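You operate a simulated robot arm through the tools that you are given. There is no shell and no other tool.

The job below is to be done with a simulated two-armed robot. You get a single attempt, and the scene is never put back.

TASK
Take the yellow washcloth from the clear end of the folding counter and lay it out flat on the top of the folding table.
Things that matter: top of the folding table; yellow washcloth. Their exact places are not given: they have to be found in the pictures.

It is judged by the outcome, as a careful person would: the job done as asked, and still so three seconds after it is handed in. It fails if anything else is knocked over, pushed out of place, dropped, spilled or broken.

THE ROBOT
Two 7-joint arms with two-finger parallel grippers on one trunk, on a base that moves. Base frame: it is fixed to the floor where the robot stands at the start and does not move with it; the origin is under the middle of the robot, x ahead of it, y to its left, z up; the surface under the hand at the start is at about z = 900. Readings come in mm, degrees, newtons and seconds.
The left shoulder is at the start at [70, 189, 1090], the right one opposite. With the tool pointing down near the work surface each hand reaches from about 320 to 800 mm from the robot's upright axis, wherever it stands, measured 20 degrees to its own side. Places, roughly: top of the folding table [-1100, -800, 700]. Payload 3.91 kg a hand.
The tool frame of a hand sits at the grasp point between the pads (the TCP): z along the fingers, y along the line on which they close. The tips reach 30 mm beyond it. Largest opening 110 mm; finger width 20, thickness 10; the body of the gripper, 48 by 112 mm, starts 55 mm behind the TCP.
Orientation is that of the tool frame in the base frame, as [roll, pitch, yaw] about the fixed x, y, z axes, in that order (R = Rz(yaw) Ry(pitch) Rx(roll)). With the fingers straight down and closing along the base's y, the tool's x points along the base's -x, its y along +y and its z along -z.

THE INTERFACE
- The arms move only by the tool servo_tool. It takes "left_plan", "right_plan" or both (then of equal length, played together; a hand with none holds still); each is a list of rows, each a list of 3 entries, a list of its own where there are three numbers: the turn, a rotation vector about the tool's x, y, z in units of 180 degrees (1.0 is 180 degrees), then the shift along the tool's x, y, z in units of 250 mm (1.0 is 250 mm), then the finger opening in mm, from 0 to 110. In form: [[[wx, wy, wz], [tx, ty, tz], jaw], ...]. A call has 1 to 20 rows; each row is the pose to reach, as a shift and turn from the pose commanded when the call began, along the tool's axes at that moment. A call with a number of a shift or a turn outside -1 to 1 is refused whole. Rows are played at 5 a second. More than 50 mm and 8.6 degrees between two rows, or a gripper value outside its range, and nothing of the call is played. Where a pose cannot be reached the arm comes as near as it can. A force on the tool above 40 N (or 10 N above the force at the start of the call, whichever is more), or a blocked arm, ends the call early, and 0.2 s more pass. Each finger travels about 72 mm/s and halts on what it meets, pressing with about 29 N; the grip force reading is that of the motor and also rises with nothing between the fingers. The clock runs only during rows and for 0.2 s after the last one: add rows that repeat a pose to give the fingers time. The reply holds the time, the measured pose of the TCP, the force on the tool along the base axes, the opening and the grip force, in the units named above and with some noise, with the torque about the TCP (base axes, N m) and any sound that the robot's microphone picked up.
- Cameras (640 x 400 px; columns grow to the right, rows downward): "scene" is now at [140, 9, 1323.8]; the picture's right is [0.09, -1.00, 0.00], its down [-0.51, -0.05, -0.86] and it looks along [0.85, 0.08, -0.51] (base axes); focal length 232 px, centre (320, 200). "left" rides on the left gripper at [72, -17, -103] in its tool frame; the picture's right is [0.23, 0.97, 0.00], its down [-0.76, 0.18, -0.62] and it looks along [-0.61, 0.14, 0.78] (tool axes); focal length 222 px, centre (320, 200). "right" rides on the right gripper at [72, 17, -103] in its tool frame; the picture's right is [-0.23, 0.97, 0.00], its down [-0.76, -0.18, -0.62] and it looks along [-0.61, -0.14, 0.78] (tool axes); focal length 222 px, centre (320, 200).
- snapshot(camera): a new picture of that camera. No time passes.
- lift_body(by): slides the trunk up (or, below 0, down) by that many mm; the arms and the scene camera ride with it, the base frame stays. It gives what a move gives, with no picture.
- drive_base(legs): drives the robot by 1 to 6 legs, each [ahead, turn to the left] in mm and degrees, along the robot's own axes; the way and the turn of a leg run together, so that a leg with both is an arc; at most 1500 mm and 180 degrees a leg. The arms and the cameras ride along, it lands a little off, and it stops where it bumps. It gives what a move gives.
- head_to(pan, tilt): turns the head with the scene camera to pan (to the left, within 86 degrees either way) and tilt (down, from -29 to 69), counted from straight ahead of the robot. It gives what a move gives.
- measure_at(camera, pixels): there is no depth. For up to 12 entries [column, row, z] of the newest picture of that camera ("zoom" is the newest enlarged one), the place [x, y] in the base frame at which the ray of that pixel passes the height z, good to about 3 mm. No time passes.
- close_up(camera, box): a new picture of the part [left, top, right, bottom] of that camera's present view, enlarged. No time passes.
- close_job(): hands the job in; it is judged then, once.

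Open the grippers and draw the arms clear of the work before you hand the job in, unless the task says otherwise.

The tools are called after "Call:" as name(argument=value, ...) on one line, values as JSON. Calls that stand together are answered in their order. servo_tool: Moves the arms, as the interface text tells. Its arguments: {"type":"object","properties":{"left_plan":{"type":"array"},"right_plan":{"type":"array"}},"required":[]} The other tools are called the same way: lift_body (by) moves the trunk up or down; drive_base (legs) drives the base; head_to (pan, tilt) turns the head that bears the scene camera; snapshot (camera) takes a picture; measure_at (camera, pixels) gives the place at which the rays of pixels pass given heights; close_up (camera, box) takes an enlarged picture of a part of a camera's view; close_job () hands the job in.

At the start:

```text
t: 0.0
left_eef_pos: [581.4, 296.8, 1048.3]
left_ee_rot: [180.0, 0.0, -180.0]
left_wrist_force: [-0.2, -0.2, -0.1]
left_moment: [-0.01, -0.01, 0.0]
left_gripper_width: 109.9
left_grasp_force: 0.1
right_eef_pos: [473.0, -110.3, 1223.1]
right_ee_rot: [179.9, 0.1, -180.0]
right_wrist_force: [-0.9, -0.1, 0.2]
right_moment: [0.01, -0.01, -0.03]
right_gripper_width: 110.0
right_grasp_force: 0.0
trunk travel left (down, up): [-600.0, 340.0]
robot x, y, heading: [-0.2, 1.4, 0.1]
head pan, tilt (commanded): [5.2, 30.9]
```

scene: 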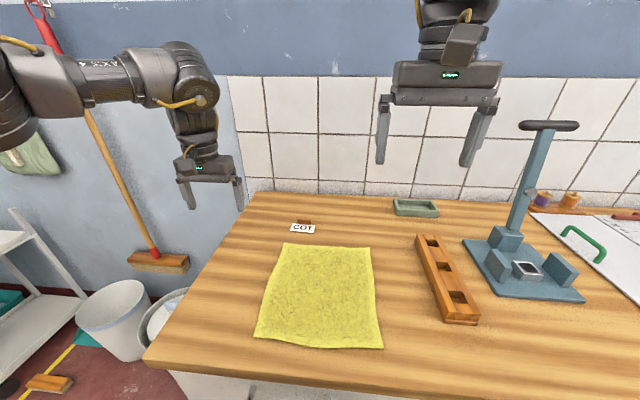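
right: 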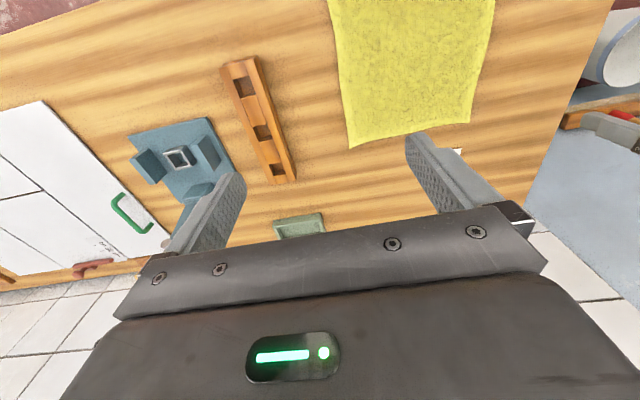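
left: 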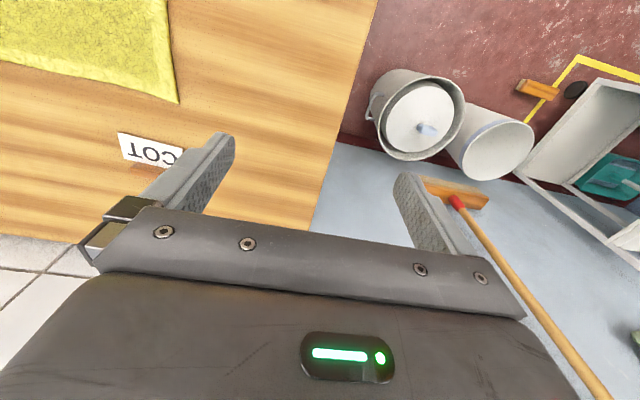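

The scene picture shows the yellow washcloth with corners near (283,243), (370,247), (383,348), (254,337). I measure these at the counter height.

Call:
measure_at(camera="scene", pixels=[[283, 243, 900], [370, 247, 900], [383, 348, 900], [254, 337, 900], [320, 295, 900], [250, 193, 900], [144, 362, 900], [420, 236, 900], [450, 322, 900], [302, 228, 900], [400, 390, 900]])

Call:
close_up(camera="scene", box=[220, 210, 420, 370])

```text
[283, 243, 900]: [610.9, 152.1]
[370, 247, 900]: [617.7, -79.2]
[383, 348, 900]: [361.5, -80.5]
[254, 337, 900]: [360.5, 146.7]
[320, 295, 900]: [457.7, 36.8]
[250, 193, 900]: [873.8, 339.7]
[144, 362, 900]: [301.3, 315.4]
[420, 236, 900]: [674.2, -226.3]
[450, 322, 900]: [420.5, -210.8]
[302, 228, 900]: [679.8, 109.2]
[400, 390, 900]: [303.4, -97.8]
```

```text
2.50 times, centred on (320, 290) of scene
```

zoom: 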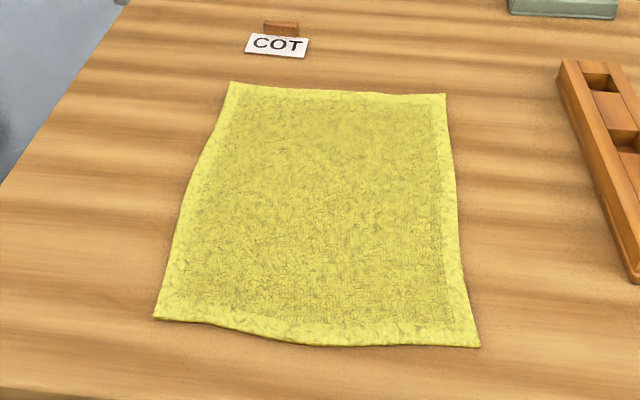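

The cloth lies flat at roughly x 360–615, y −80 to 150 on the counter. Before touching it I turn the head right to see what lies on that side and towards the folding table.

Call:
head_to(pan=-86, tilt=25)

Call:
snapshot(camera="scene")

```text
t: 1.7
left_eef_pos: [582.0, 296.8, 1047.9]
left_ee_rot: [180.0, 0.1, -180.0]
left_wrist_force: [0.3, 0.5, 0.4]
left_moment: [0.0, 0.01, -0.01]
left_gripper_width: 110.1
left_grasp_force: 0.1
right_eef_pos: [472.4, -109.6, 1222.7]
right_ee_rot: [180.0, 0.0, 179.9]
right_wrist_force: [0.9, -0.1, 1.1]
right_moment: [-0.02, 0.01, 0.0]
right_gripper_width: 110.1
right_grasp_force: 0.1
trunk travel left (down, up): [-600.0, 340.0]
robot x, y, heading: [1.2, -2.3, -0.2]
head pan, tilt (commanded): [-85.9, 25.0]
```

```text
taken
```

scene: 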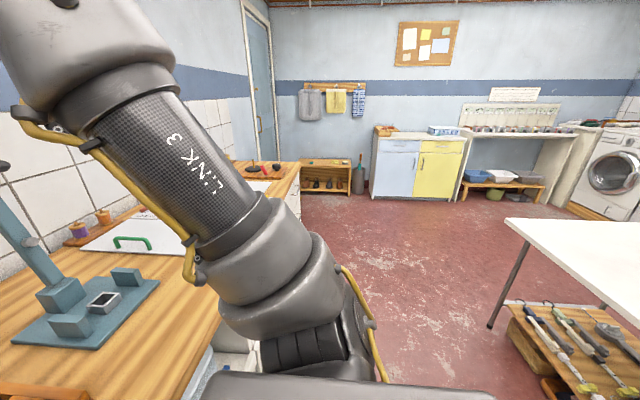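

The white folding table appears at right, with a corner near (506,219) and its edge running to (640,306). I measure these at z=700 and look for the floor clearances.

Call:
measure_at(camera="scene", pixels=[[506, 219, 700], [640, 306, 700], [636, 221, 700], [490, 328, 0], [300, 165, 900], [375, 195, 0]])

Call:
head_to(pan=-86, tilt=50)

Call:
snapshot(camera="scene")

Call:
head_to(pan=86, tilt=30)

Call:
snapshot(camera="scene")

```text
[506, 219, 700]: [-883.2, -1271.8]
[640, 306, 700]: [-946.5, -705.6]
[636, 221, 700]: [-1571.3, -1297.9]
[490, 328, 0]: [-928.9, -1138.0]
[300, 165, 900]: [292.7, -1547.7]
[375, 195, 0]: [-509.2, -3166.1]
```

```text
t: 2.5
left_eef_pos: [580.3, 296.5, 1049.1]
left_ee_rot: [-179.9, 0.0, -180.0]
left_wrist_force: [-0.5, -0.8, -0.3]
left_moment: [-0.02, 0.0, 0.0]
left_gripper_width: 110.2
left_grasp_force: 0.0
right_eef_pos: [473.9, -110.8, 1222.7]
right_ee_rot: [180.0, 0.0, 179.9]
right_wrist_force: [-0.3, -0.9, -1.2]
right_moment: [0.01, -0.02, -0.05]
right_gripper_width: 110.0
right_grasp_force: 0.1
trunk travel left (down, up): [-600.0, 340.0]
robot x, y, heading: [0.9, 1.5, 0.1]
head pan, tilt (commanded): [-85.9, 50.0]
```

```text
taken
```

scene: 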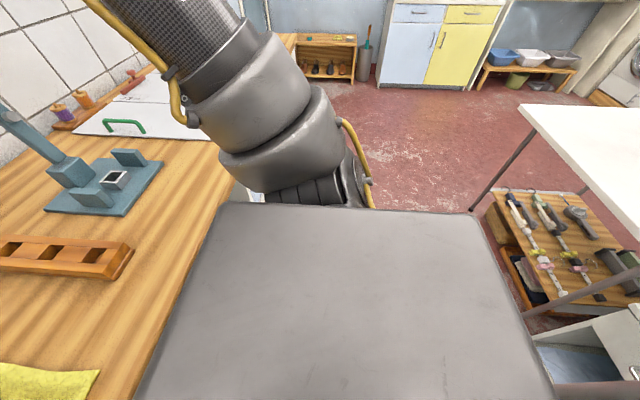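

```text
t: 5.2
left_eef_pos: [580.7, 296.8, 1047.8]
left_ee_rot: [-180.0, 0.0, 179.9]
left_wrist_force: [-0.2, -0.3, 0.4]
left_moment: [0.0, 0.01, -0.02]
left_gripper_width: 110.0
left_grasp_force: 0.1
right_eef_pos: [472.5, -109.6, 1223.1]
right_ee_rot: [-180.0, 0.0, 180.0]
right_wrist_force: [-0.1, -0.3, -0.3]
right_moment: [-0.03, -0.01, -0.01]
right_gripper_width: 110.0
right_grasp_force: 0.0
trunk travel left (down, up): [-600.0, 340.0]
robot x, y, heading: [-0.4, 2.5, 0.3]
head pan, tilt (commanded): [85.9, 30.0]
```

```text
taken
```

scene: 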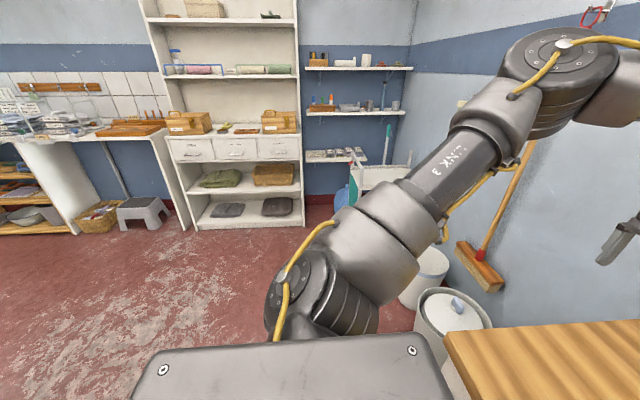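

The table's long near edge lies around x≈−900, far behind the robot, so there is open floor between it and the counter. I look at the cloth again and back off 100 mm so that both hands reach the near corners comfortably.

Call:
drive_base(legs=[[-100, 0]])

Call:
head_to(pan=0, tilt=45)

Call:
snapshot(camera="scene")

```text
t: 6.3
left_eef_pos: [483.3, 297.4, 1049.8]
left_ee_rot: [179.9, 0.0, 180.0]
left_wrist_force: [0.5, 0.5, 0.2]
left_moment: [0.01, -0.04, 0.01]
left_gripper_width: 109.8
left_grasp_force: 0.0
right_eef_pos: [373.2, -110.1, 1223.3]
right_ee_rot: [-179.9, 0.1, 179.9]
right_wrist_force: [0.1, -0.3, -0.6]
right_moment: [0.02, -0.02, 0.0]
right_gripper_width: 109.8
right_grasp_force: 0.1
trunk travel left (down, up): [-600.0, 340.0]
robot x, y, heading: [-97.0, -2.5, 0.0]
head pan, tilt (commanded): [85.9, 30.0]
```

```text
t: 7.9
left_eef_pos: [482.5, 297.0, 1049.1]
left_ee_rot: [179.9, -0.1, -179.9]
left_wrist_force: [-0.1, -0.7, 0.3]
left_moment: [0.01, -0.02, -0.02]
left_gripper_width: 109.8
left_grasp_force: 0.1
right_eef_pos: [375.0, -109.5, 1223.3]
right_ee_rot: [180.0, 0.0, 179.9]
right_wrist_force: [0.1, -0.2, -0.1]
right_moment: [-0.01, 0.01, 0.0]
right_gripper_width: 110.1
right_grasp_force: 0.1
trunk travel left (down, up): [-600.0, 340.0]
robot x, y, heading: [-101.5, -1.2, -0.0]
head pan, tilt (commanded): [0.0, 45.0]
```

```text
taken
```

scene: 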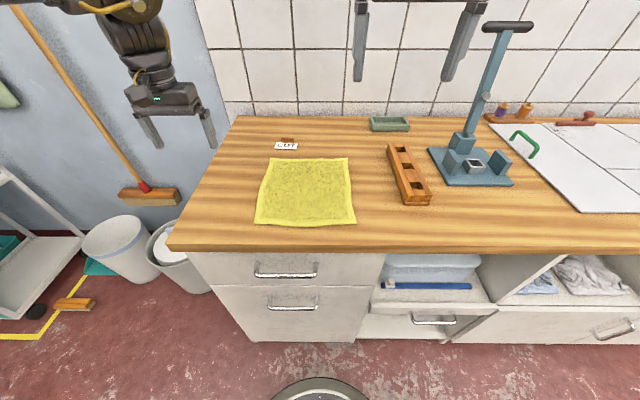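

The new picture shows the cloth's corners at about (271,158), (347,158), (357,223), (255,223), and the counter's near edge at row ~250. I measure them again and zoom in.

Call:
measure_at(camera="scene", pixels=[[271, 158, 902], [347, 158, 902], [357, 223, 902], [255, 223, 902], [305, 225, 902], [300, 250, 900], [167, 250, 900], [237, 116, 900]])

Call:
close_up(camera="scene", box=[220, 130, 380, 250])

```text
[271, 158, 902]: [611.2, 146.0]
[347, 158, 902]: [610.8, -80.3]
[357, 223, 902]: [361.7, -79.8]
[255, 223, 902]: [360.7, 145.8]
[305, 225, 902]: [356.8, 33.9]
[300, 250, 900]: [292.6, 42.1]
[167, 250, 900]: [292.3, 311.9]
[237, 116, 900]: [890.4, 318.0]
```

```text
3.33 times, centred on (300, 190) of scene
```

zoom: 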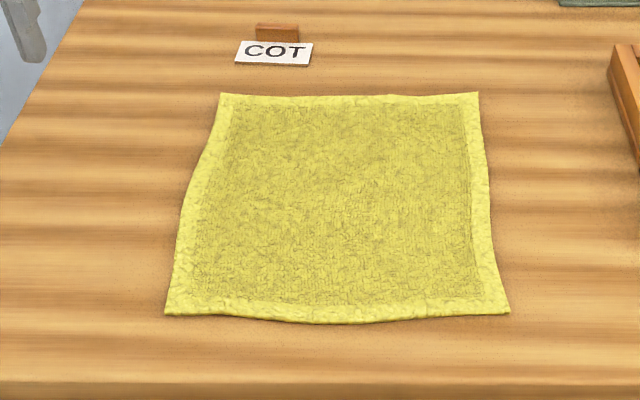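

The cloth's near corners are at (361,146) and (362,−80). I bring both hands, tools straight down with 50 mm openings, above points just inside these corners: left (372,118), right (372,−52).

Call:
servo_tool(left_plan=[[[0, 0, 0], [0.074, -0.119, 0.056], 90], [[0, 0, 0], [0.147, -0.239, 0.112], 70], [[0, 0, 0], [0.221, -0.358, 0.168], 50], [[0, 0, 0], [0.295, -0.477, 0.224], 50], [[0, 0, 0], [0.368, -0.597, 0.28], 50], [[0, 0, 0], [0.442, -0.716, 0.3], 50], [[0, 0, 0], [0.442, -0.716, 0.3], 50]], right_plan=[[[0, 0, 0], [0.002, 0.038, 0.163], 90], [[0, 0, 0], [0.004, 0.077, 0.327], 70], [[0, 0, 0], [0.006, 0.115, 0.49], 50], [[0, 0, 0], [0.008, 0.153, 0.653], 50], [[0, 0, 0], [0.01, 0.19, 0.817], 50], [[0, 0, 0], [0.012, 0.23, 0.97], 50], [[0, 0, 0], [0.012, 0.23, 0.97], 50]])

Call:
snapshot(camera="scene")

Call:
snapshot(camera="left")

Call:
snapshot(camera="right")

```text
t: 9.5
left_eef_pos: [397.6, 147.7, 984.2]
left_ee_rot: [-180.0, -0.1, 179.9]
left_wrist_force: [-0.1, 0.4, -0.2]
left_moment: [-0.01, 0.03, 0.02]
left_gripper_width: 50.0
left_grasp_force: 0.1
left hand out of reach, approached as far as the arm can: row 5, 6, 7
right_eef_pos: [410.4, -80.6, 999.3]
right_ee_rot: [-180.0, -0.1, -179.8]
right_wrist_force: [0.7, 0.0, 0.2]
right_moment: [-0.02, 0.0, -0.02]
right_gripper_width: 50.2
right_grasp_force: 0.0
right hand out of reach, approached as far as the arm can: row 4, 5, 6, 7
trunk travel left (down, up): [-600.0, 340.0]
robot x, y, heading: [-99.7, 1.8, 0.1]
head pan, tilt (commanded): [0.0, 45.0]
```

```text
taken
```

scene: 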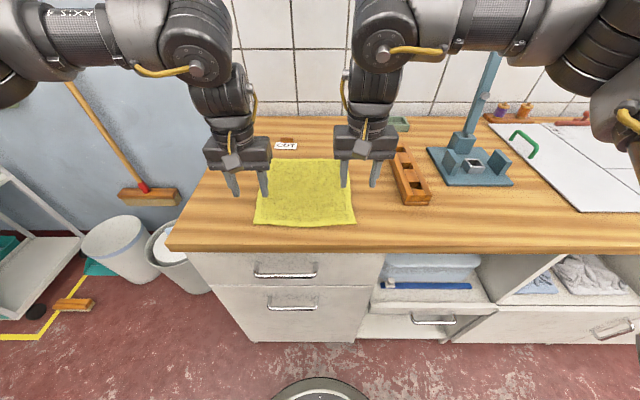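

```text
taken
```

left: 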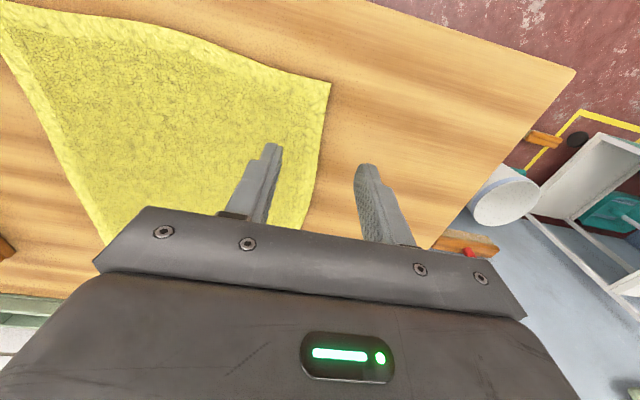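

```text
taken
```

right: 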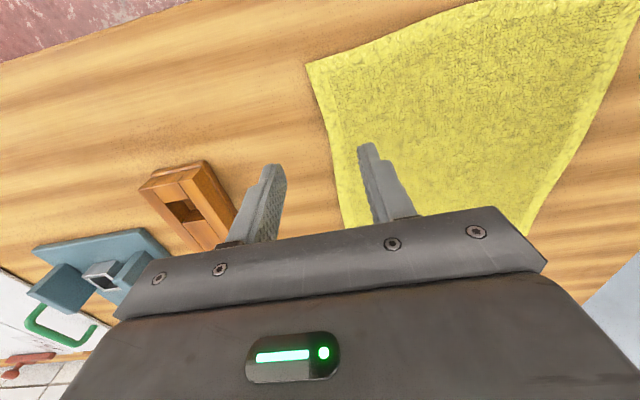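

The hands stop short at (398,148) and (410,−81): out of reach so near the middle at this distance. I lift the hands a little and back off another 100 mm, so the near edge lies about 560 mm ahead of the robot.

Call:
servo_tool(left_plan=[[[0, 0, 0], [0, 0, -0.15], 50]], right_plan=[[[0, 0, 0], [0, 0, -0.15], 50]])

Call:
drive_base(legs=[[-100, 0]])

```text
t: 9.9
left_eef_pos: [395.0, 150.1, 1020.9]
left_ee_rot: [-180.0, 0.1, 180.0]
left_wrist_force: [0.2, -0.5, 0.5]
left_moment: [0.0, -0.04, 0.02]
left_gripper_width: 50.1
left_grasp_force: 0.1
right_eef_pos: [407.7, -80.9, 1036.9]
right_ee_rot: [-180.0, 0.1, 179.9]
right_wrist_force: [-0.7, -0.1, 0.9]
right_moment: [0.02, -0.02, 0.0]
right_gripper_width: 50.1
right_grasp_force: 0.1
trunk travel left (down, up): [-600.0, 340.0]
robot x, y, heading: [-99.1, 1.7, -0.1]
head pan, tilt (commanded): [0.0, 45.0]
```

```text
t: 11.0
left_eef_pos: [295.4, 150.1, 1021.1]
left_ee_rot: [180.0, 0.1, -179.9]
left_wrist_force: [-0.3, -0.5, -0.2]
left_moment: [-0.01, -0.04, 0.01]
left_gripper_width: 50.0
left_grasp_force: 0.1
right_eef_pos: [308.4, -79.8, 1037.1]
right_ee_rot: [179.9, 0.1, -180.0]
right_wrist_force: [-1.3, 0.2, 0.1]
right_moment: [0.01, -0.03, -0.01]
right_gripper_width: 50.1
right_grasp_force: 0.1
trunk travel left (down, up): [-600.0, 340.0]
robot x, y, heading: [-201.5, 3.2, 0.0]
head pan, tilt (commanded): [0.0, 45.0]
```

Hands are now at (295,150,1021) and (308,−80,1037). I reach forward to (374,118) and (374,−52) at z≈985 to test whether this distance works.

Call:
servo_tool(left_plan=[[[0, 0, 0], [-0.157, -0.064, 0.05], 50], [[0, 0, 0], [-0.314, -0.128, 0.1], 50], [[0, 0, 0], [-0.314, -0.128, 0.144], 50], [[0, 0, 0], [-0.314, -0.128, 0.144], 50]], right_plan=[[[0, 0, 0], [-0.131, 0.055, 0.08], 50], [[0, 0, 0], [-0.262, 0.111, 0.15], 50], [[0, 0, 0], [-0.262, 0.111, 0.208], 50], [[0, 0, 0], [-0.262, 0.111, 0.208], 50]])

Call:
snapshot(camera="scene")

Call:
snapshot(camera="left")

Call:
snapshot(camera="right")

```text
t: 12.0
left_eef_pos: [377.6, 119.1, 983.5]
left_ee_rot: [180.0, 0.0, -180.0]
left_wrist_force: [-0.5, 0.2, 0.4]
left_moment: [0.02, -0.03, 0.01]
left_gripper_width: 50.2
left_grasp_force: 0.0
right_eef_pos: [376.4, -50.7, 983.1]
right_ee_rot: [179.9, 0.0, -179.9]
right_wrist_force: [-0.2, -0.9, 0.2]
right_moment: [0.01, 0.02, -0.01]
right_gripper_width: 49.9
right_grasp_force: 0.0
trunk travel left (down, up): [-600.0, 340.0]
robot x, y, heading: [-205.4, 0.8, 0.2]
head pan, tilt (commanded): [0.0, 45.0]
```

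```text
taken
```

scene: 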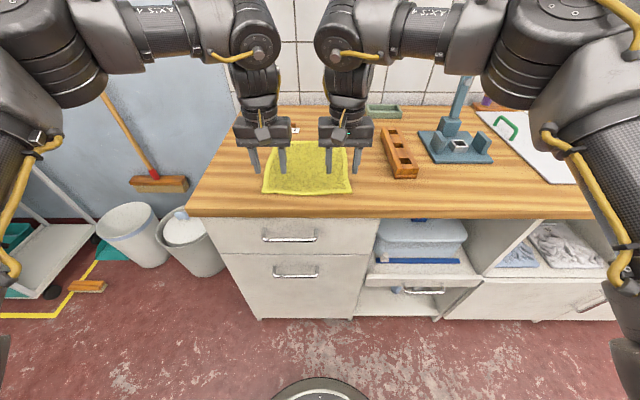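

```text
taken
```

left: 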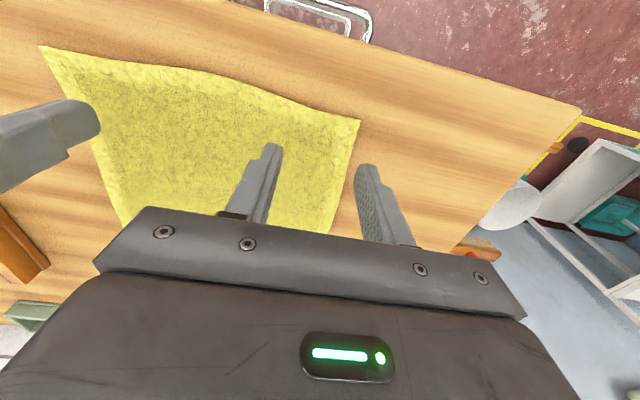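

```text
taken
```

right: 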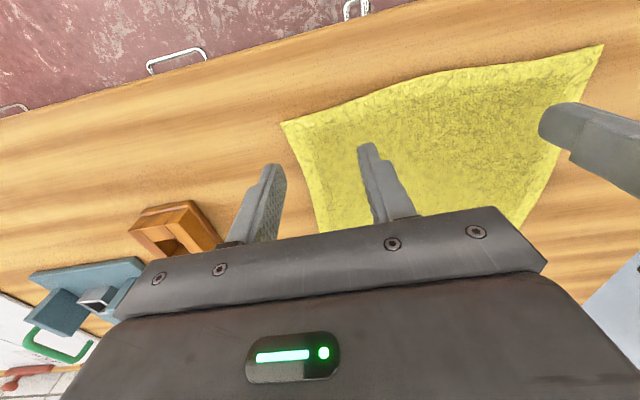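

Both hands now reach. From the left picture the near-left corner is at about (360,118) and in the right picture the near-right corner is at about (281,121); I measure them at cloth height to check finger placement.

Call:
measure_at(camera="left", pixels=[[360, 118, 902], [40, 46, 902], [210, 75, 902], [345, 175, 902]])

Call:
measure_at(camera="right", pixels=[[281, 121, 902], [605, 44, 902], [430, 72, 902], [305, 180, 902]])

Call:
measure_at(camera="scene", pixels=[[263, 193, 902], [352, 193, 902], [305, 195, 902]])

```text
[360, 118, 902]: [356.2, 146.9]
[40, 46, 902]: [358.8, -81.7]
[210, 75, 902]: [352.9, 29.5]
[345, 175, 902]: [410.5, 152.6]
```

```text
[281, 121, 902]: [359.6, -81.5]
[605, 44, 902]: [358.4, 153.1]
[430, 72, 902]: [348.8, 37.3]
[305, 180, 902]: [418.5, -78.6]
```

```text
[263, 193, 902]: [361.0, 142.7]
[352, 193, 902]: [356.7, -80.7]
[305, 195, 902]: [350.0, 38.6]
```

Corners agree at roughly (358,147) and (359,−81). I set the openings to 40 mm, shift slightly inward and descend to TCP z≈940 (tips ~8–10 mm above the counter).

Call:
servo_tool(left_plan=[[[0, 0, 0], [0.012, -0.02, 0.06], 40], [[0, 0, 0], [0.012, -0.02, 0.12], 40], [[0, 0, 0], [0.012, -0.02, 0.172], 40], [[0, 0, 0], [0.012, -0.02, 0.172], 40]], right_plan=[[[0, 0, 0], [0.008, 0.016, 0.06], 40], [[0, 0, 0], [0.008, 0.016, 0.12], 40], [[0, 0, 0], [0.008, 0.016, 0.172], 40], [[0, 0, 0], [0.008, 0.016, 0.172], 40]])

Call:
snapshot(camera="left")

Call:
snapshot(camera="right")

```text
t: 13.0
left_eef_pos: [373.4, 112.8, 941.6]
left_ee_rot: [179.9, 0.0, -179.9]
left_wrist_force: [-0.2, 0.6, 0.0]
left_moment: [0.01, 0.02, -0.01]
left_gripper_width: 39.9
left_grasp_force: 0.0
right_eef_pos: [374.3, -47.1, 940.5]
right_ee_rot: [179.9, 0.0, -180.0]
right_wrist_force: [-0.7, -0.4, -1.2]
right_moment: [0.05, 0.02, 0.01]
right_gripper_width: 39.9
right_grasp_force: 0.2
trunk travel left (down, up): [-600.0, 340.0]
robot x, y, heading: [-191.4, 1.1, 0.0]
head pan, tilt (commanded): [0.0, 45.0]
```

```text
taken
```

left: 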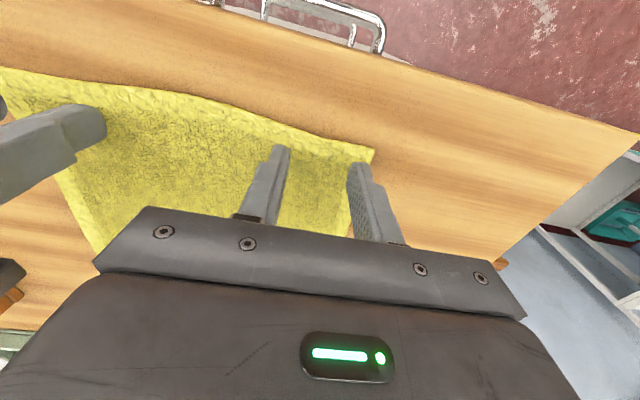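

```text
taken
```

right: 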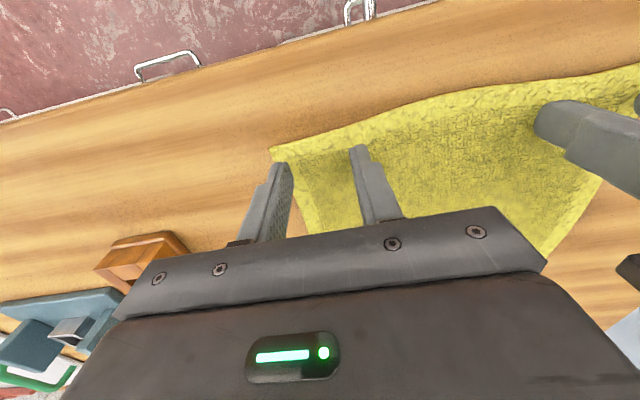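

Fingers sit just inside both corners. I lower slowly in 2 mm steps to feel for contact.

Call:
servo_tool(left_plan=[[[0, 0, 0], [0, 0, 0.01], 40], [[0, 0, 0], [0, 0, 0.018], 40], [[0, 0, 0], [0, 0, 0.026], 40], [[0, 0, 0], [0, 0, 0.034], 40]], right_plan=[[[0, 0, 0], [0, 0, 0.01], 40], [[0, 0, 0], [0, 0, 0.018], 40], [[0, 0, 0], [0, 0, 0.026], 40], [[0, 0, 0], [0, 0, 0.034], 40]])

```text
t: 14.0
left_eef_pos: [372.1, 112.7, 933.0]
left_ee_rot: [-179.9, 0.1, -179.9]
left_wrist_force: [1.5, 0.6, 7.2]
left_moment: [-0.01, -0.02, -0.02]
left_gripper_width: 40.0
left_grasp_force: 0.1
right_eef_pos: [373.3, -46.5, 933.1]
right_ee_rot: [180.0, 0.1, -180.0]
right_wrist_force: [1.9, 0.7, 6.6]
right_moment: [0.0, -0.07, 0.01]
right_gripper_width: 40.2
right_grasp_force: 0.0
trunk travel left (down, up): [-600.0, 340.0]
robot x, y, heading: [-199.6, -0.7, 0.2]
head pan, tilt (commanded): [0.0, 45.0]
```

Both hands touch the cloth with about 7 N. I press about 1 mm more and close the fingers gradually to gather a fold.

Call:
servo_tool(left_plan=[[[0, 0, 0], [0, 0, 0.006], 40], [[0, 0, 0], [0, 0, 0.006], 32], [[0, 0, 0], [0, 0, 0.006], 24], [[0, 0, 0], [0, 0, 0.006], 16], [[0, 0, 0], [0, 0, 0.006], 8], [[0, 0, 0], [0, 0, 0.006], 0], [[0, 0, 0], [0, 0, 0.006], 0], [[0, 0, 0], [0, 0, 0.006], 0]], right_plan=[[[0, 0, 0], [0, 0, 0.006], 40], [[0, 0, 0], [0, 0, 0.006], 32], [[0, 0, 0], [0, 0, 0.006], 24], [[0, 0, 0], [0, 0, 0.006], 16], [[0, 0, 0], [0, 0, 0.006], 8], [[0, 0, 0], [0, 0, 0.006], 0], [[0, 0, 0], [0, 0, 0.006], 0], [[0, 0, 0], [0, 0, 0.006], 0]])

Call:
snapshot(camera="left")

Call:
snapshot(camera="right")

Call:
close_up(camera="scene", box=[220, 100, 400, 220])

```text
t: 15.8
left_eef_pos: [370.8, 113.6, 933.2]
left_ee_rot: [-179.9, 0.2, 179.9]
left_wrist_force: [1.1, -11.1, 12.1]
left_moment: [-0.34, 0.0, 0.04]
left_gripper_width: 3.9
left_grasp_force: 29.5
right_eef_pos: [371.3, -47.1, 933.4]
right_ee_rot: [179.9, 0.2, -179.9]
right_wrist_force: [0.2, 10.2, 17.8]
right_moment: [0.36, -0.04, -0.02]
right_gripper_width: 4.3
right_grasp_force: 29.1
trunk travel left (down, up): [-600.0, 340.0]
robot x, y, heading: [-198.0, 3.5, -0.1]
head pan, tilt (commanded): [0.0, 45.0]
```

```text
taken
```

left: 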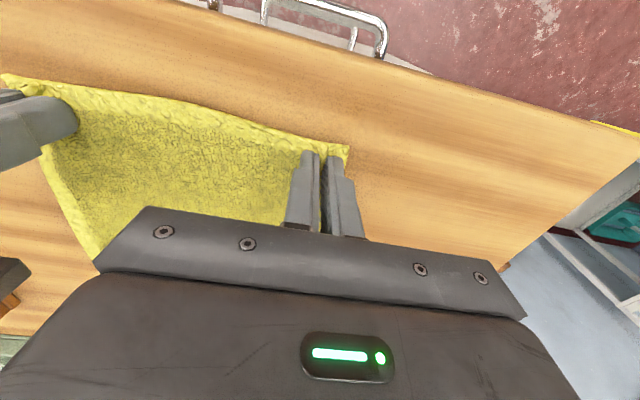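

```text
taken
```

right: 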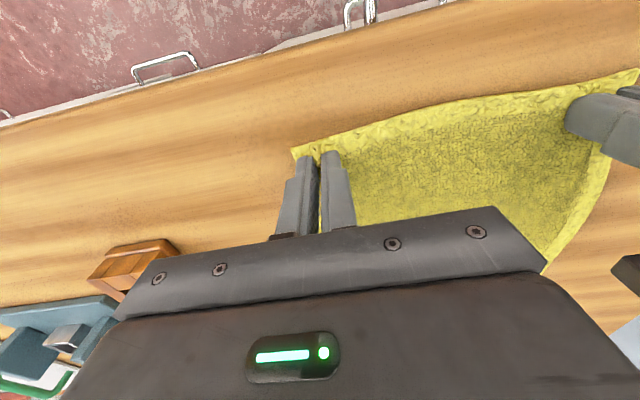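

```text
3.33 times, centred on (310, 160) of scene
```

zoom: 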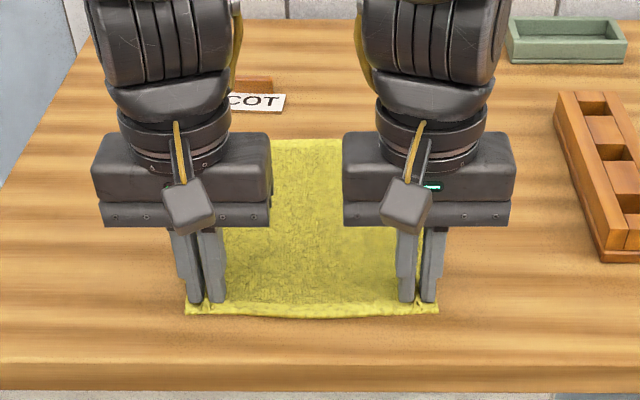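

Both fingers hold a fold: openings rest at 3.9 and 4.3 mm with 29 N grip. I lift both hands together by 40 mm and check that the cloth follows.

Call:
servo_tool(left_plan=[[[0, 0, 0], [0, 0, -0.04], 0], [[0, 0, 0], [0, 0, -0.08], 0], [[0, 0, 0], [0, 0, -0.12], 0], [[0, 0, 0], [0, 0, -0.16], 0]], right_plan=[[[0, 0, 0], [0, 0, -0.04], 0], [[0, 0, 0], [0, 0, -0.08], 0], [[0, 0, 0], [0, 0, -0.12], 0], [[0, 0, 0], [0, 0, -0.16], 0]])

Call:
snapshot(camera="left")

Call:
snapshot(camera="right")

Call:
close_up(camera="scene", box=[220, 100, 400, 220])

```text
t: 16.8
left_eef_pos: [372.7, 113.1, 971.7]
left_ee_rot: [-180.0, 0.0, -179.9]
left_wrist_force: [-0.3, -11.6, -0.2]
left_moment: [-0.32, -0.03, 0.0]
left_gripper_width: 3.6
left_grasp_force: 29.1
right_eef_pos: [371.7, -47.0, 971.4]
right_ee_rot: [179.9, 0.0, -179.8]
right_wrist_force: [0.4, 11.0, 0.7]
right_moment: [0.36, 0.04, 0.0]
right_gripper_width: 4.0
right_grasp_force: 28.5
trunk travel left (down, up): [-600.0, 340.0]
robot x, y, heading: [-192.6, -2.3, -0.1]
head pan, tilt (commanded): [0.0, 45.0]
```

```text
taken
```

left: 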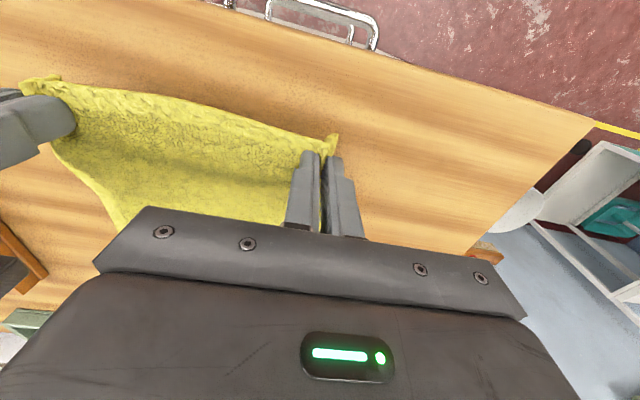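

```text
taken
```

right: 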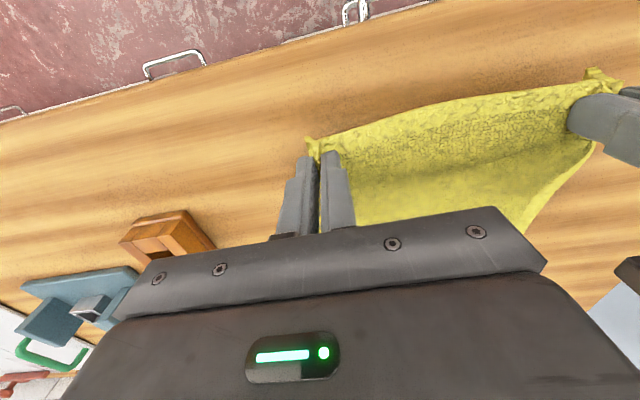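

```text
3.33 times, centred on (310, 160) of scene
```

zoom: 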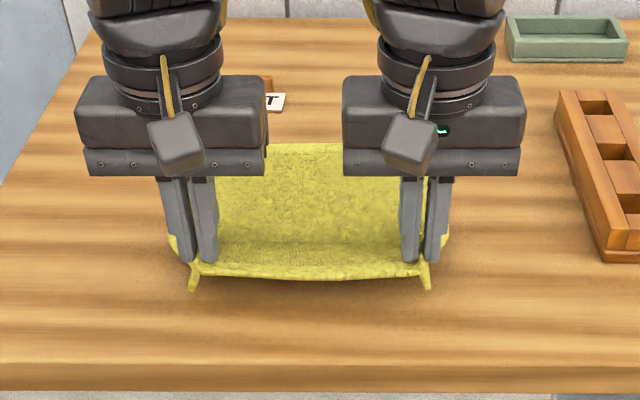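

The cloth came up with both corners held, with about 11 N of stretch between the hands. I ease the hands 3 mm closer each to relieve this, then raise the trunk by 240 mm so the cloth hangs free.

Call:
servo_tool(left_plan=[[[0, 0, 0], [0, -0.012, -0.02], 0], [[0, 0, 0], [0, -0.012, -0.02], 0]], right_plan=[[[0, 0, 0], [0, 0.012, -0.02], 0], [[0, 0, 0], [0, 0.012, -0.02], 0]])

Call:
lift_body(by=240)

Call:
snapshot(camera="scene")

Call:
snapshot(camera="left")

```text
t: 17.4
left_eef_pos: [372.9, 111.6, 975.8]
left_ee_rot: [179.8, -0.1, -179.9]
left_wrist_force: [0.1, -3.6, 0.1]
left_moment: [-0.1, -0.01, 0.04]
left_gripper_width: 3.8
left_grasp_force: 28.7
right_eef_pos: [373.7, -44.2, 975.9]
right_ee_rot: [-179.8, -0.1, 180.0]
right_wrist_force: [-0.4, 2.7, 0.6]
right_moment: [0.12, 0.02, 0.03]
right_gripper_width: 4.0
right_grasp_force: 29.1
trunk travel left (down, up): [-600.0, 340.0]
robot x, y, heading: [-202.4, 3.4, -0.1]
head pan, tilt (commanded): [0.0, 45.0]
```

```text
t: 19.9
left_eef_pos: [373.1, 110.9, 1215.7]
left_ee_rot: [180.0, -0.1, -180.0]
left_wrist_force: [-0.1, -1.9, 0.4]
left_moment: [-0.07, 0.02, 0.03]
left_gripper_width: 3.8
left_grasp_force: 29.1
right_eef_pos: [374.1, -44.2, 1215.2]
right_ee_rot: [-179.9, 0.0, 180.0]
right_wrist_force: [-0.6, 1.8, 1.0]
right_moment: [0.04, 0.02, 0.03]
right_gripper_width: 4.1
right_grasp_force: 29.3
trunk travel left (down, up): [-840.0, 100.0]
robot x, y, heading: [-196.6, 1.8, -0.2]
head pan, tilt (commanded): [0.0, 45.0]
```

```text
taken
```

scene: 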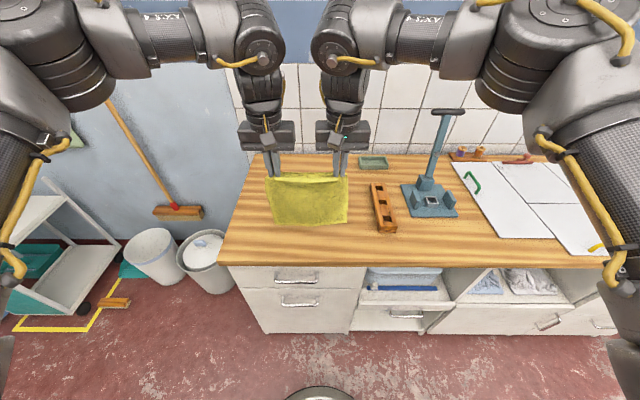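

```text
taken
```

left: 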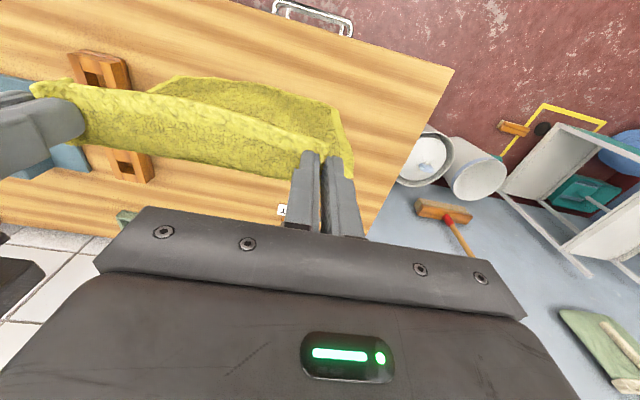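

The cloth hangs freely between the hands, bottom edge above the counter. I back off another 150 mm and turn right 90° with the cloth well above everything, then look toward the folding table.

Call:
drive_base(legs=[[-150, 0], [0, -90]])

Call:
head_to(pan=-50, tilt=35)

Call:
snapshot(camera="scene")

```text
t: 25.1
left_eef_pos: [-238.3, -570.6, 1216.9]
left_ee_rot: [180.0, 0.0, 90.0]
left_wrist_force: [-2.1, 0.3, 0.4]
left_moment: [0.01, 0.04, 0.09]
left_gripper_width: 3.8
left_grasp_force: 29.4
right_eef_pos: [-392.9, -571.1, 1216.7]
right_ee_rot: [180.0, 0.0, 90.1]
right_wrist_force: [0.8, -0.7, 0.2]
right_moment: [-0.01, -0.05, 0.1]
right_gripper_width: 4.0
right_grasp_force: 29.1
trunk travel left (down, up): [-840.0, 100.0]
robot x, y, heading: [-347.9, 3.1, -89.8]
head pan, tilt (commanded): [0.0, 45.0]
```

```text
t: 26.3
left_eef_pos: [-238.2, -571.1, 1216.4]
left_ee_rot: [-180.0, 0.1, 90.0]
left_wrist_force: [-1.8, 0.7, 0.1]
left_moment: [0.0, 0.04, 0.08]
left_gripper_width: 3.5
left_grasp_force: 28.8
right_eef_pos: [-393.3, -570.5, 1215.6]
right_ee_rot: [180.0, 0.0, 90.1]
right_wrist_force: [1.9, 0.1, -0.6]
right_moment: [0.0, -0.01, 0.11]
right_gripper_width: 3.4
right_grasp_force: 29.2
trunk travel left (down, up): [-840.0, 100.0]
robot x, y, heading: [-348.3, -0.8, -90.1]
head pan, tilt (commanded): [-50.0, 35.0]
```

```text
taken
```

scene: 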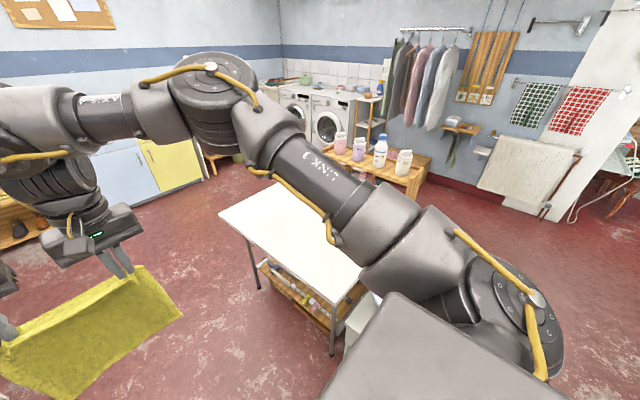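

The white table is visible with corner at (218,210), partly behind the right arm; the cloth hangs well. I turn 45° further right so the table comes into the free middle of the view.

Call:
drive_base(legs=[[0, -45]])

Call:
head_to(pan=0, tilt=30)

Call:
snapshot(camera="scene")

```text
t: 28.8
left_eef_pos: [-668.9, -484.5, 1215.5]
left_ee_rot: [-179.9, 0.0, 45.6]
left_wrist_force: [-1.3, 1.8, -0.3]
left_moment: [0.07, 0.06, 0.09]
left_gripper_width: 3.7
left_grasp_force: 28.8
right_eef_pos: [-780.7, -374.8, 1216.7]
right_ee_rot: [-180.0, 0.0, 45.6]
right_wrist_force: [1.8, -1.7, -0.9]
right_moment: [-0.07, -0.07, 0.08]
right_gripper_width: 3.7
right_grasp_force: 29.0
trunk travel left (down, up): [-840.0, 100.0]
robot x, y, heading: [-345.7, 4.8, -134.2]
head pan, tilt (commanded): [-50.0, 35.0]
```

```text
t: 29.9
left_eef_pos: [-669.7, -483.8, 1215.2]
left_ee_rot: [-180.0, 0.1, 45.6]
left_wrist_force: [-1.9, 1.2, 0.4]
left_moment: [0.04, 0.02, 0.08]
left_gripper_width: 3.8
left_grasp_force: 28.9
right_eef_pos: [-780.1, -375.0, 1217.1]
right_ee_rot: [180.0, 0.0, 45.7]
right_wrist_force: [2.0, -1.6, -0.2]
right_moment: [-0.03, -0.03, 0.13]
right_gripper_width: 3.4
right_grasp_force: 29.2
trunk travel left (down, up): [-840.0, 100.0]
robot x, y, heading: [-350.9, -0.0, -134.5]
head pan, tilt (commanded): [0.0, 30.0]
```

```text
taken
```

scene: 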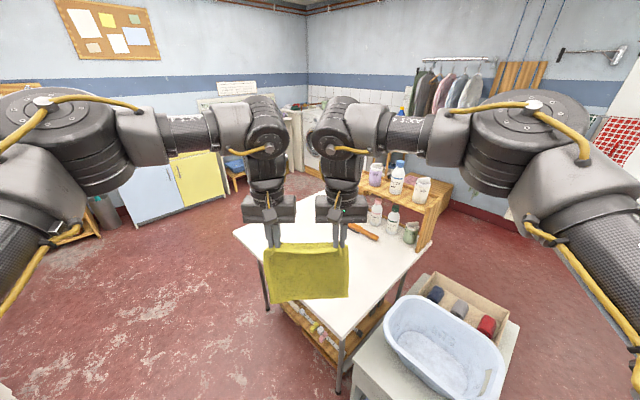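

Now the table is in view: corners near (233,233), (337,340) and (430,240), with bottles and an orange object towards its back. I zoom in for details.

Call:
close_up(camera="scene", box=[220, 140, 460, 360])

Call:
measure_at(camera="scene", pixels=[[233, 233, 700], [337, 342, 700], [430, 240, 700], [375, 240, 700], [347, 226, 700], [405, 242, 700], [337, 388, 0]])

```text
1.82 times, centred on (340, 250) of scene
```

zoom: 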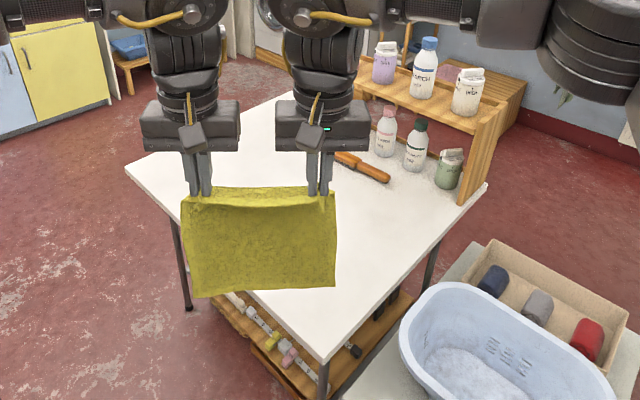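

```text
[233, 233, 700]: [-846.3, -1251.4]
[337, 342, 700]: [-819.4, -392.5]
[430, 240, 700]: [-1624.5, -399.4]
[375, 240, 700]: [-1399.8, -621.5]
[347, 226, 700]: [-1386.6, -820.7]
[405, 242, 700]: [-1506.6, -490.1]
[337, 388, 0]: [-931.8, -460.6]
```

Comparing with the earlier view, the table top comes out at about z≈735, spanning x −805…−1575 and y −380…−1205, with a bottle shelf and an orange tool only at the back (x < −1330). I'll face the table squarely from x≈−350, y≈−795, so I turn left to heading −90° and drive along the aisle.

Call:
drive_base(legs=[[0, 44.5], [795, 0]])

Call:
head_to(pan=-86, tilt=40)

Call:
snapshot(camera="scene")

```text
t: 36.2
left_eef_pos: [-231.6, -1360.9, 1215.7]
left_ee_rot: [179.9, 0.0, 90.3]
left_wrist_force: [-2.6, -0.8, 0.1]
left_moment: [-0.01, 0.06, -0.07]
left_gripper_width: 3.7
left_grasp_force: 28.6
right_eef_pos: [-385.9, -1361.5, 1216.0]
right_ee_rot: [-180.0, 0.0, 90.4]
right_wrist_force: [1.7, 0.6, -0.6]
right_moment: [0.0, -0.05, -0.09]
right_gripper_width: 3.5
right_grasp_force: 28.9
trunk travel left (down, up): [-840.0, 100.0]
robot x, y, heading: [-339.4, -788.0, -89.6]
head pan, tilt (commanded): [0.0, 30.0]
```

```text
t: 37.8
left_eef_pos: [-231.7, -1360.1, 1216.3]
left_ee_rot: [-179.9, 0.0, 90.3]
left_wrist_force: [-1.4, 0.7, 0.2]
left_moment: [-0.03, 0.05, -0.06]
left_gripper_width: 3.4
left_grasp_force: 29.0
right_eef_pos: [-386.1, -1362.0, 1217.3]
right_ee_rot: [-180.0, -0.1, 90.4]
right_wrist_force: [2.1, 0.4, -0.1]
right_moment: [-0.02, -0.05, -0.06]
right_gripper_width: 3.4
right_grasp_force: 28.9
trunk travel left (down, up): [-840.0, 100.0]
robot x, y, heading: [-341.3, -786.6, -89.5]
head pan, tilt (commanded): [-85.9, 40.0]
```

```text
taken
```

scene: 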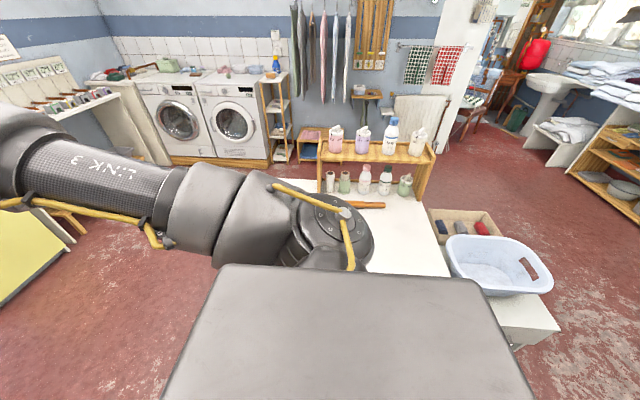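

The robot stands at (−341,−787), with the bottle shelf at the table's far side well beyond the hands' sweep radius. I turn right 90° to face the table and look.

Call:
drive_base(legs=[[0, -90.4]])

Call:
head_to(pan=0, tilt=40)

Call:
snapshot(camera="scene")

```text
t: 42.1
left_eef_pos: [-915.3, -896.3, 1216.6]
left_ee_rot: [-179.9, 0.0, -0.4]
left_wrist_force: [-0.7, 1.3, 0.0]
left_moment: [0.07, -0.05, 0.05]
left_gripper_width: 3.5
left_grasp_force: 28.4
right_eef_pos: [-914.2, -739.9, 1217.1]
right_ee_rot: [179.9, 0.1, -0.3]
right_wrist_force: [0.6, -2.1, -1.1]
right_moment: [-0.02, 0.0, 0.08]
right_gripper_width: 3.5
right_grasp_force: 29.1
trunk travel left (down, up): [-840.0, 100.0]
robot x, y, heading: [-342.5, -789.3, 179.6]
head pan, tilt (commanded): [-85.9, 40.0]
```

```text
t: 43.7
left_eef_pos: [-915.9, -896.2, 1216.4]
left_ee_rot: [179.9, 0.0, -0.4]
left_wrist_force: [-1.1, 1.4, -0.4]
left_moment: [0.05, -0.03, 0.09]
left_gripper_width: 3.5
left_grasp_force: 29.6
right_eef_pos: [-915.6, -741.0, 1216.6]
right_ee_rot: [-179.9, 0.0, -0.3]
right_wrist_force: [0.1, -0.8, -0.4]
right_moment: [-0.03, 0.0, 0.11]
right_gripper_width: 3.6
right_grasp_force: 28.4
trunk travel left (down, up): [-840.0, 100.0]
robot x, y, heading: [-341.2, -794.2, 179.7]
head pan, tilt (commanded): [0.0, 40.0]
```

```text
taken
```

scene: 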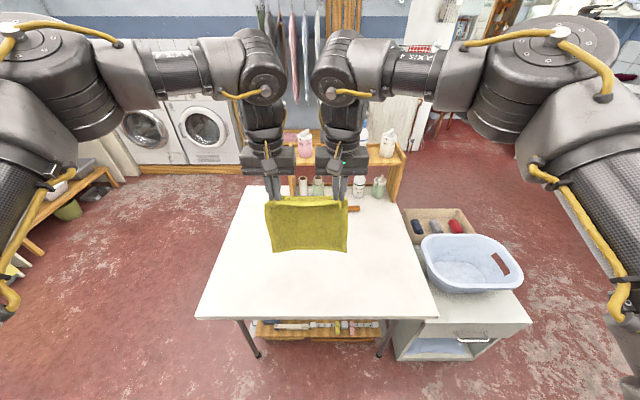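

The table lies squarely ahead, near edge from (195,318) to (438,317), and the cloth hangs over it between the hands. I measure the table edges and foreground objects at z=735.

Call:
measure_at(camera="scene", pixels=[[195, 318, 735], [438, 317, 735], [235, 187, 735], [352, 211, 735], [408, 195, 735], [300, 195, 735], [320, 318, 735], [259, 357, 0], [379, 357, 0], [290, 340, 250], [428, 255, 600], [395, 317, 500]])

Call:
snapshot(camera="left")

Call:
snapshot(camera="right")

```text
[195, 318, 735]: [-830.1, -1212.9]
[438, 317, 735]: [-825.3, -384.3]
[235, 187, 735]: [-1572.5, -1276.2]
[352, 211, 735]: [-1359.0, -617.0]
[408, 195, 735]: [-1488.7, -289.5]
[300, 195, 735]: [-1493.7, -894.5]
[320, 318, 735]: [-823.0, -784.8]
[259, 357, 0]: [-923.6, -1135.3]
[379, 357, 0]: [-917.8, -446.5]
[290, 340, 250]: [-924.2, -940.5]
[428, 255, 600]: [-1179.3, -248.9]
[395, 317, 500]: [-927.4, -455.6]
```

```text
taken
```

left: 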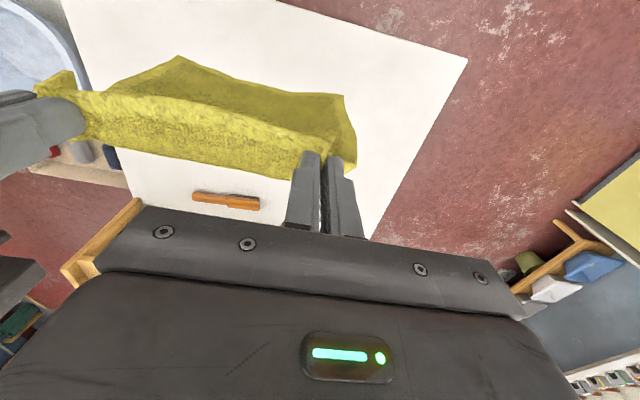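

```text
taken
```

right: 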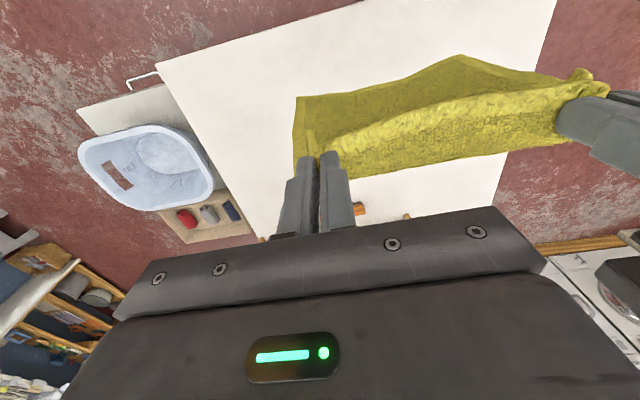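

I zoom in on the table's far part to locate its far corners and the small orange tool more exactly.

Call:
close_up(camera="scene", box=[190, 130, 450, 330])

```text
2.00 times, centred on (320, 230) of scene
```

zoom: 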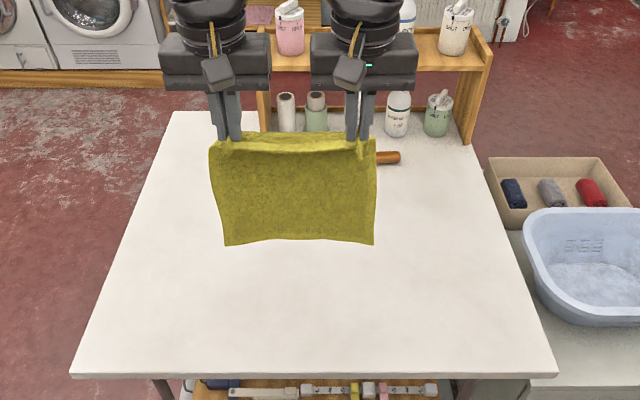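

Far-left table corner is at zoom (175,111), the right edge passes near zoom (482,150), and the orange tool's handle end is at zoom (399,157). I measure these.

Call:
measure_at(camera="zoom", pixels=[[175, 111, 735], [482, 150, 735], [70, 376, 735], [557, 374, 735], [399, 157, 745], [378, 157, 745], [275, 130, 735], [300, 243, 960], [175, 111, 750], [70, 376, 750], [557, 374, 750], [482, 150, 750]])

```text
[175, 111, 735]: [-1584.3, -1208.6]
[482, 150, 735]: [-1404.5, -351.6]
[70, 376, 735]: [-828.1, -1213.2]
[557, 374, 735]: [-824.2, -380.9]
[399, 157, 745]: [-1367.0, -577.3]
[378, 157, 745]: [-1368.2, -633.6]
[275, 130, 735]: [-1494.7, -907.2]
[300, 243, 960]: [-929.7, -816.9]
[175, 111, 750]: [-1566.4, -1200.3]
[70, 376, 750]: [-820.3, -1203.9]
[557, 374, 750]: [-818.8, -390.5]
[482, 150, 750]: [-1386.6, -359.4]
```

Left table edge is consistent (y≈−1210 at z=735), the orange tool is around x≈−1367, and the area x −826…−1330 is free. I drive 118 mm ahead so that, after laying out backwards towards me, the cloth covers roughly x −1165…−915.

Call:
drive_base(legs=[[118, 0]])

Call:
servo_tool(left_plan=[[[0, 0, 0], [-0.08, 0, 0], 0], [[0, 0, 0], [-0.17, 0, 0], 0], [[0, 0, 0], [-0.26, 0, 0], 0], [[0, 0, 0], [-0.35, 0, 0], 0], [[0, 0, 0], [-0.44, 0, 0], 0], [[0, 0, 0], [-0.52, 0, 0], 0], [[0, 0, 0], [-0.52, 0, 0], 0]], right_plan=[[[0, 0, 0], [-0.08, 0, 0], 0], [[0, 0, 0], [-0.17, 0, 0], 0], [[0, 0, 0], [-0.26, 0, 0], 0], [[0, 0, 0], [-0.35, 0, 0], 0], [[0, 0, 0], [-0.44, 0, 0], 0], [[0, 0, 0], [-0.52, 0, 0], 0], [[0, 0, 0], [-0.52, 0, 0], 0]])

Call:
snapshot(camera="scene")

```text
t: 44.9
left_eef_pos: [-1020.1, -894.4, 1222.3]
left_ee_rot: [180.0, 0.7, -0.7]
left_wrist_force: [0.4, 1.3, -0.3]
left_moment: [0.08, -0.04, 0.06]
left_gripper_width: 3.7
left_grasp_force: 29.1
right_eef_pos: [-1020.5, -738.8, 1223.1]
right_ee_rot: [-180.0, 0.7, -0.1]
right_wrist_force: [0.1, -1.7, 0.3]
right_moment: [-0.08, -0.03, 0.09]
right_gripper_width: 3.6
right_grasp_force: 29.8
trunk travel left (down, up): [-840.0, 100.0]
robot x, y, heading: [-459.5, -791.3, 179.5]
head pan, tilt (commanded): [0.0, 40.0]
```

```text
t: 46.5
left_eef_pos: [-1147.8, -904.4, 1230.6]
left_ee_rot: [-179.0, 1.6, 1.1]
left_wrist_force: [3.0, 22.2, -2.8]
left_moment: [0.73, -0.12, 0.01]
left_gripper_width: 4.0
left_grasp_force: 28.7
left hand out of reach, approached as far as the arm can: row 6, 7
right_eef_pos: [-1122.5, -739.3, 1215.2]
right_ee_rot: [180.0, -0.4, -0.1]
right_wrist_force: [-3.2, -22.3, 3.3]
right_moment: [-0.76, 0.11, 0.07]
right_gripper_width: 3.9
right_grasp_force: 29.2
right hand out of reach, approached as far as the arm can: row 5, 6, 7
trunk travel left (down, up): [-840.0, 100.0]
robot x, y, heading: [-457.3, -789.7, 179.8]
head pan, tilt (commanded): [0.0, 40.0]
```

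```text
taken
```

scene: 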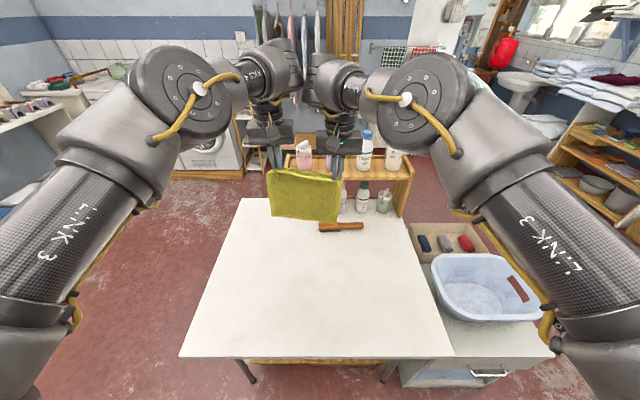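

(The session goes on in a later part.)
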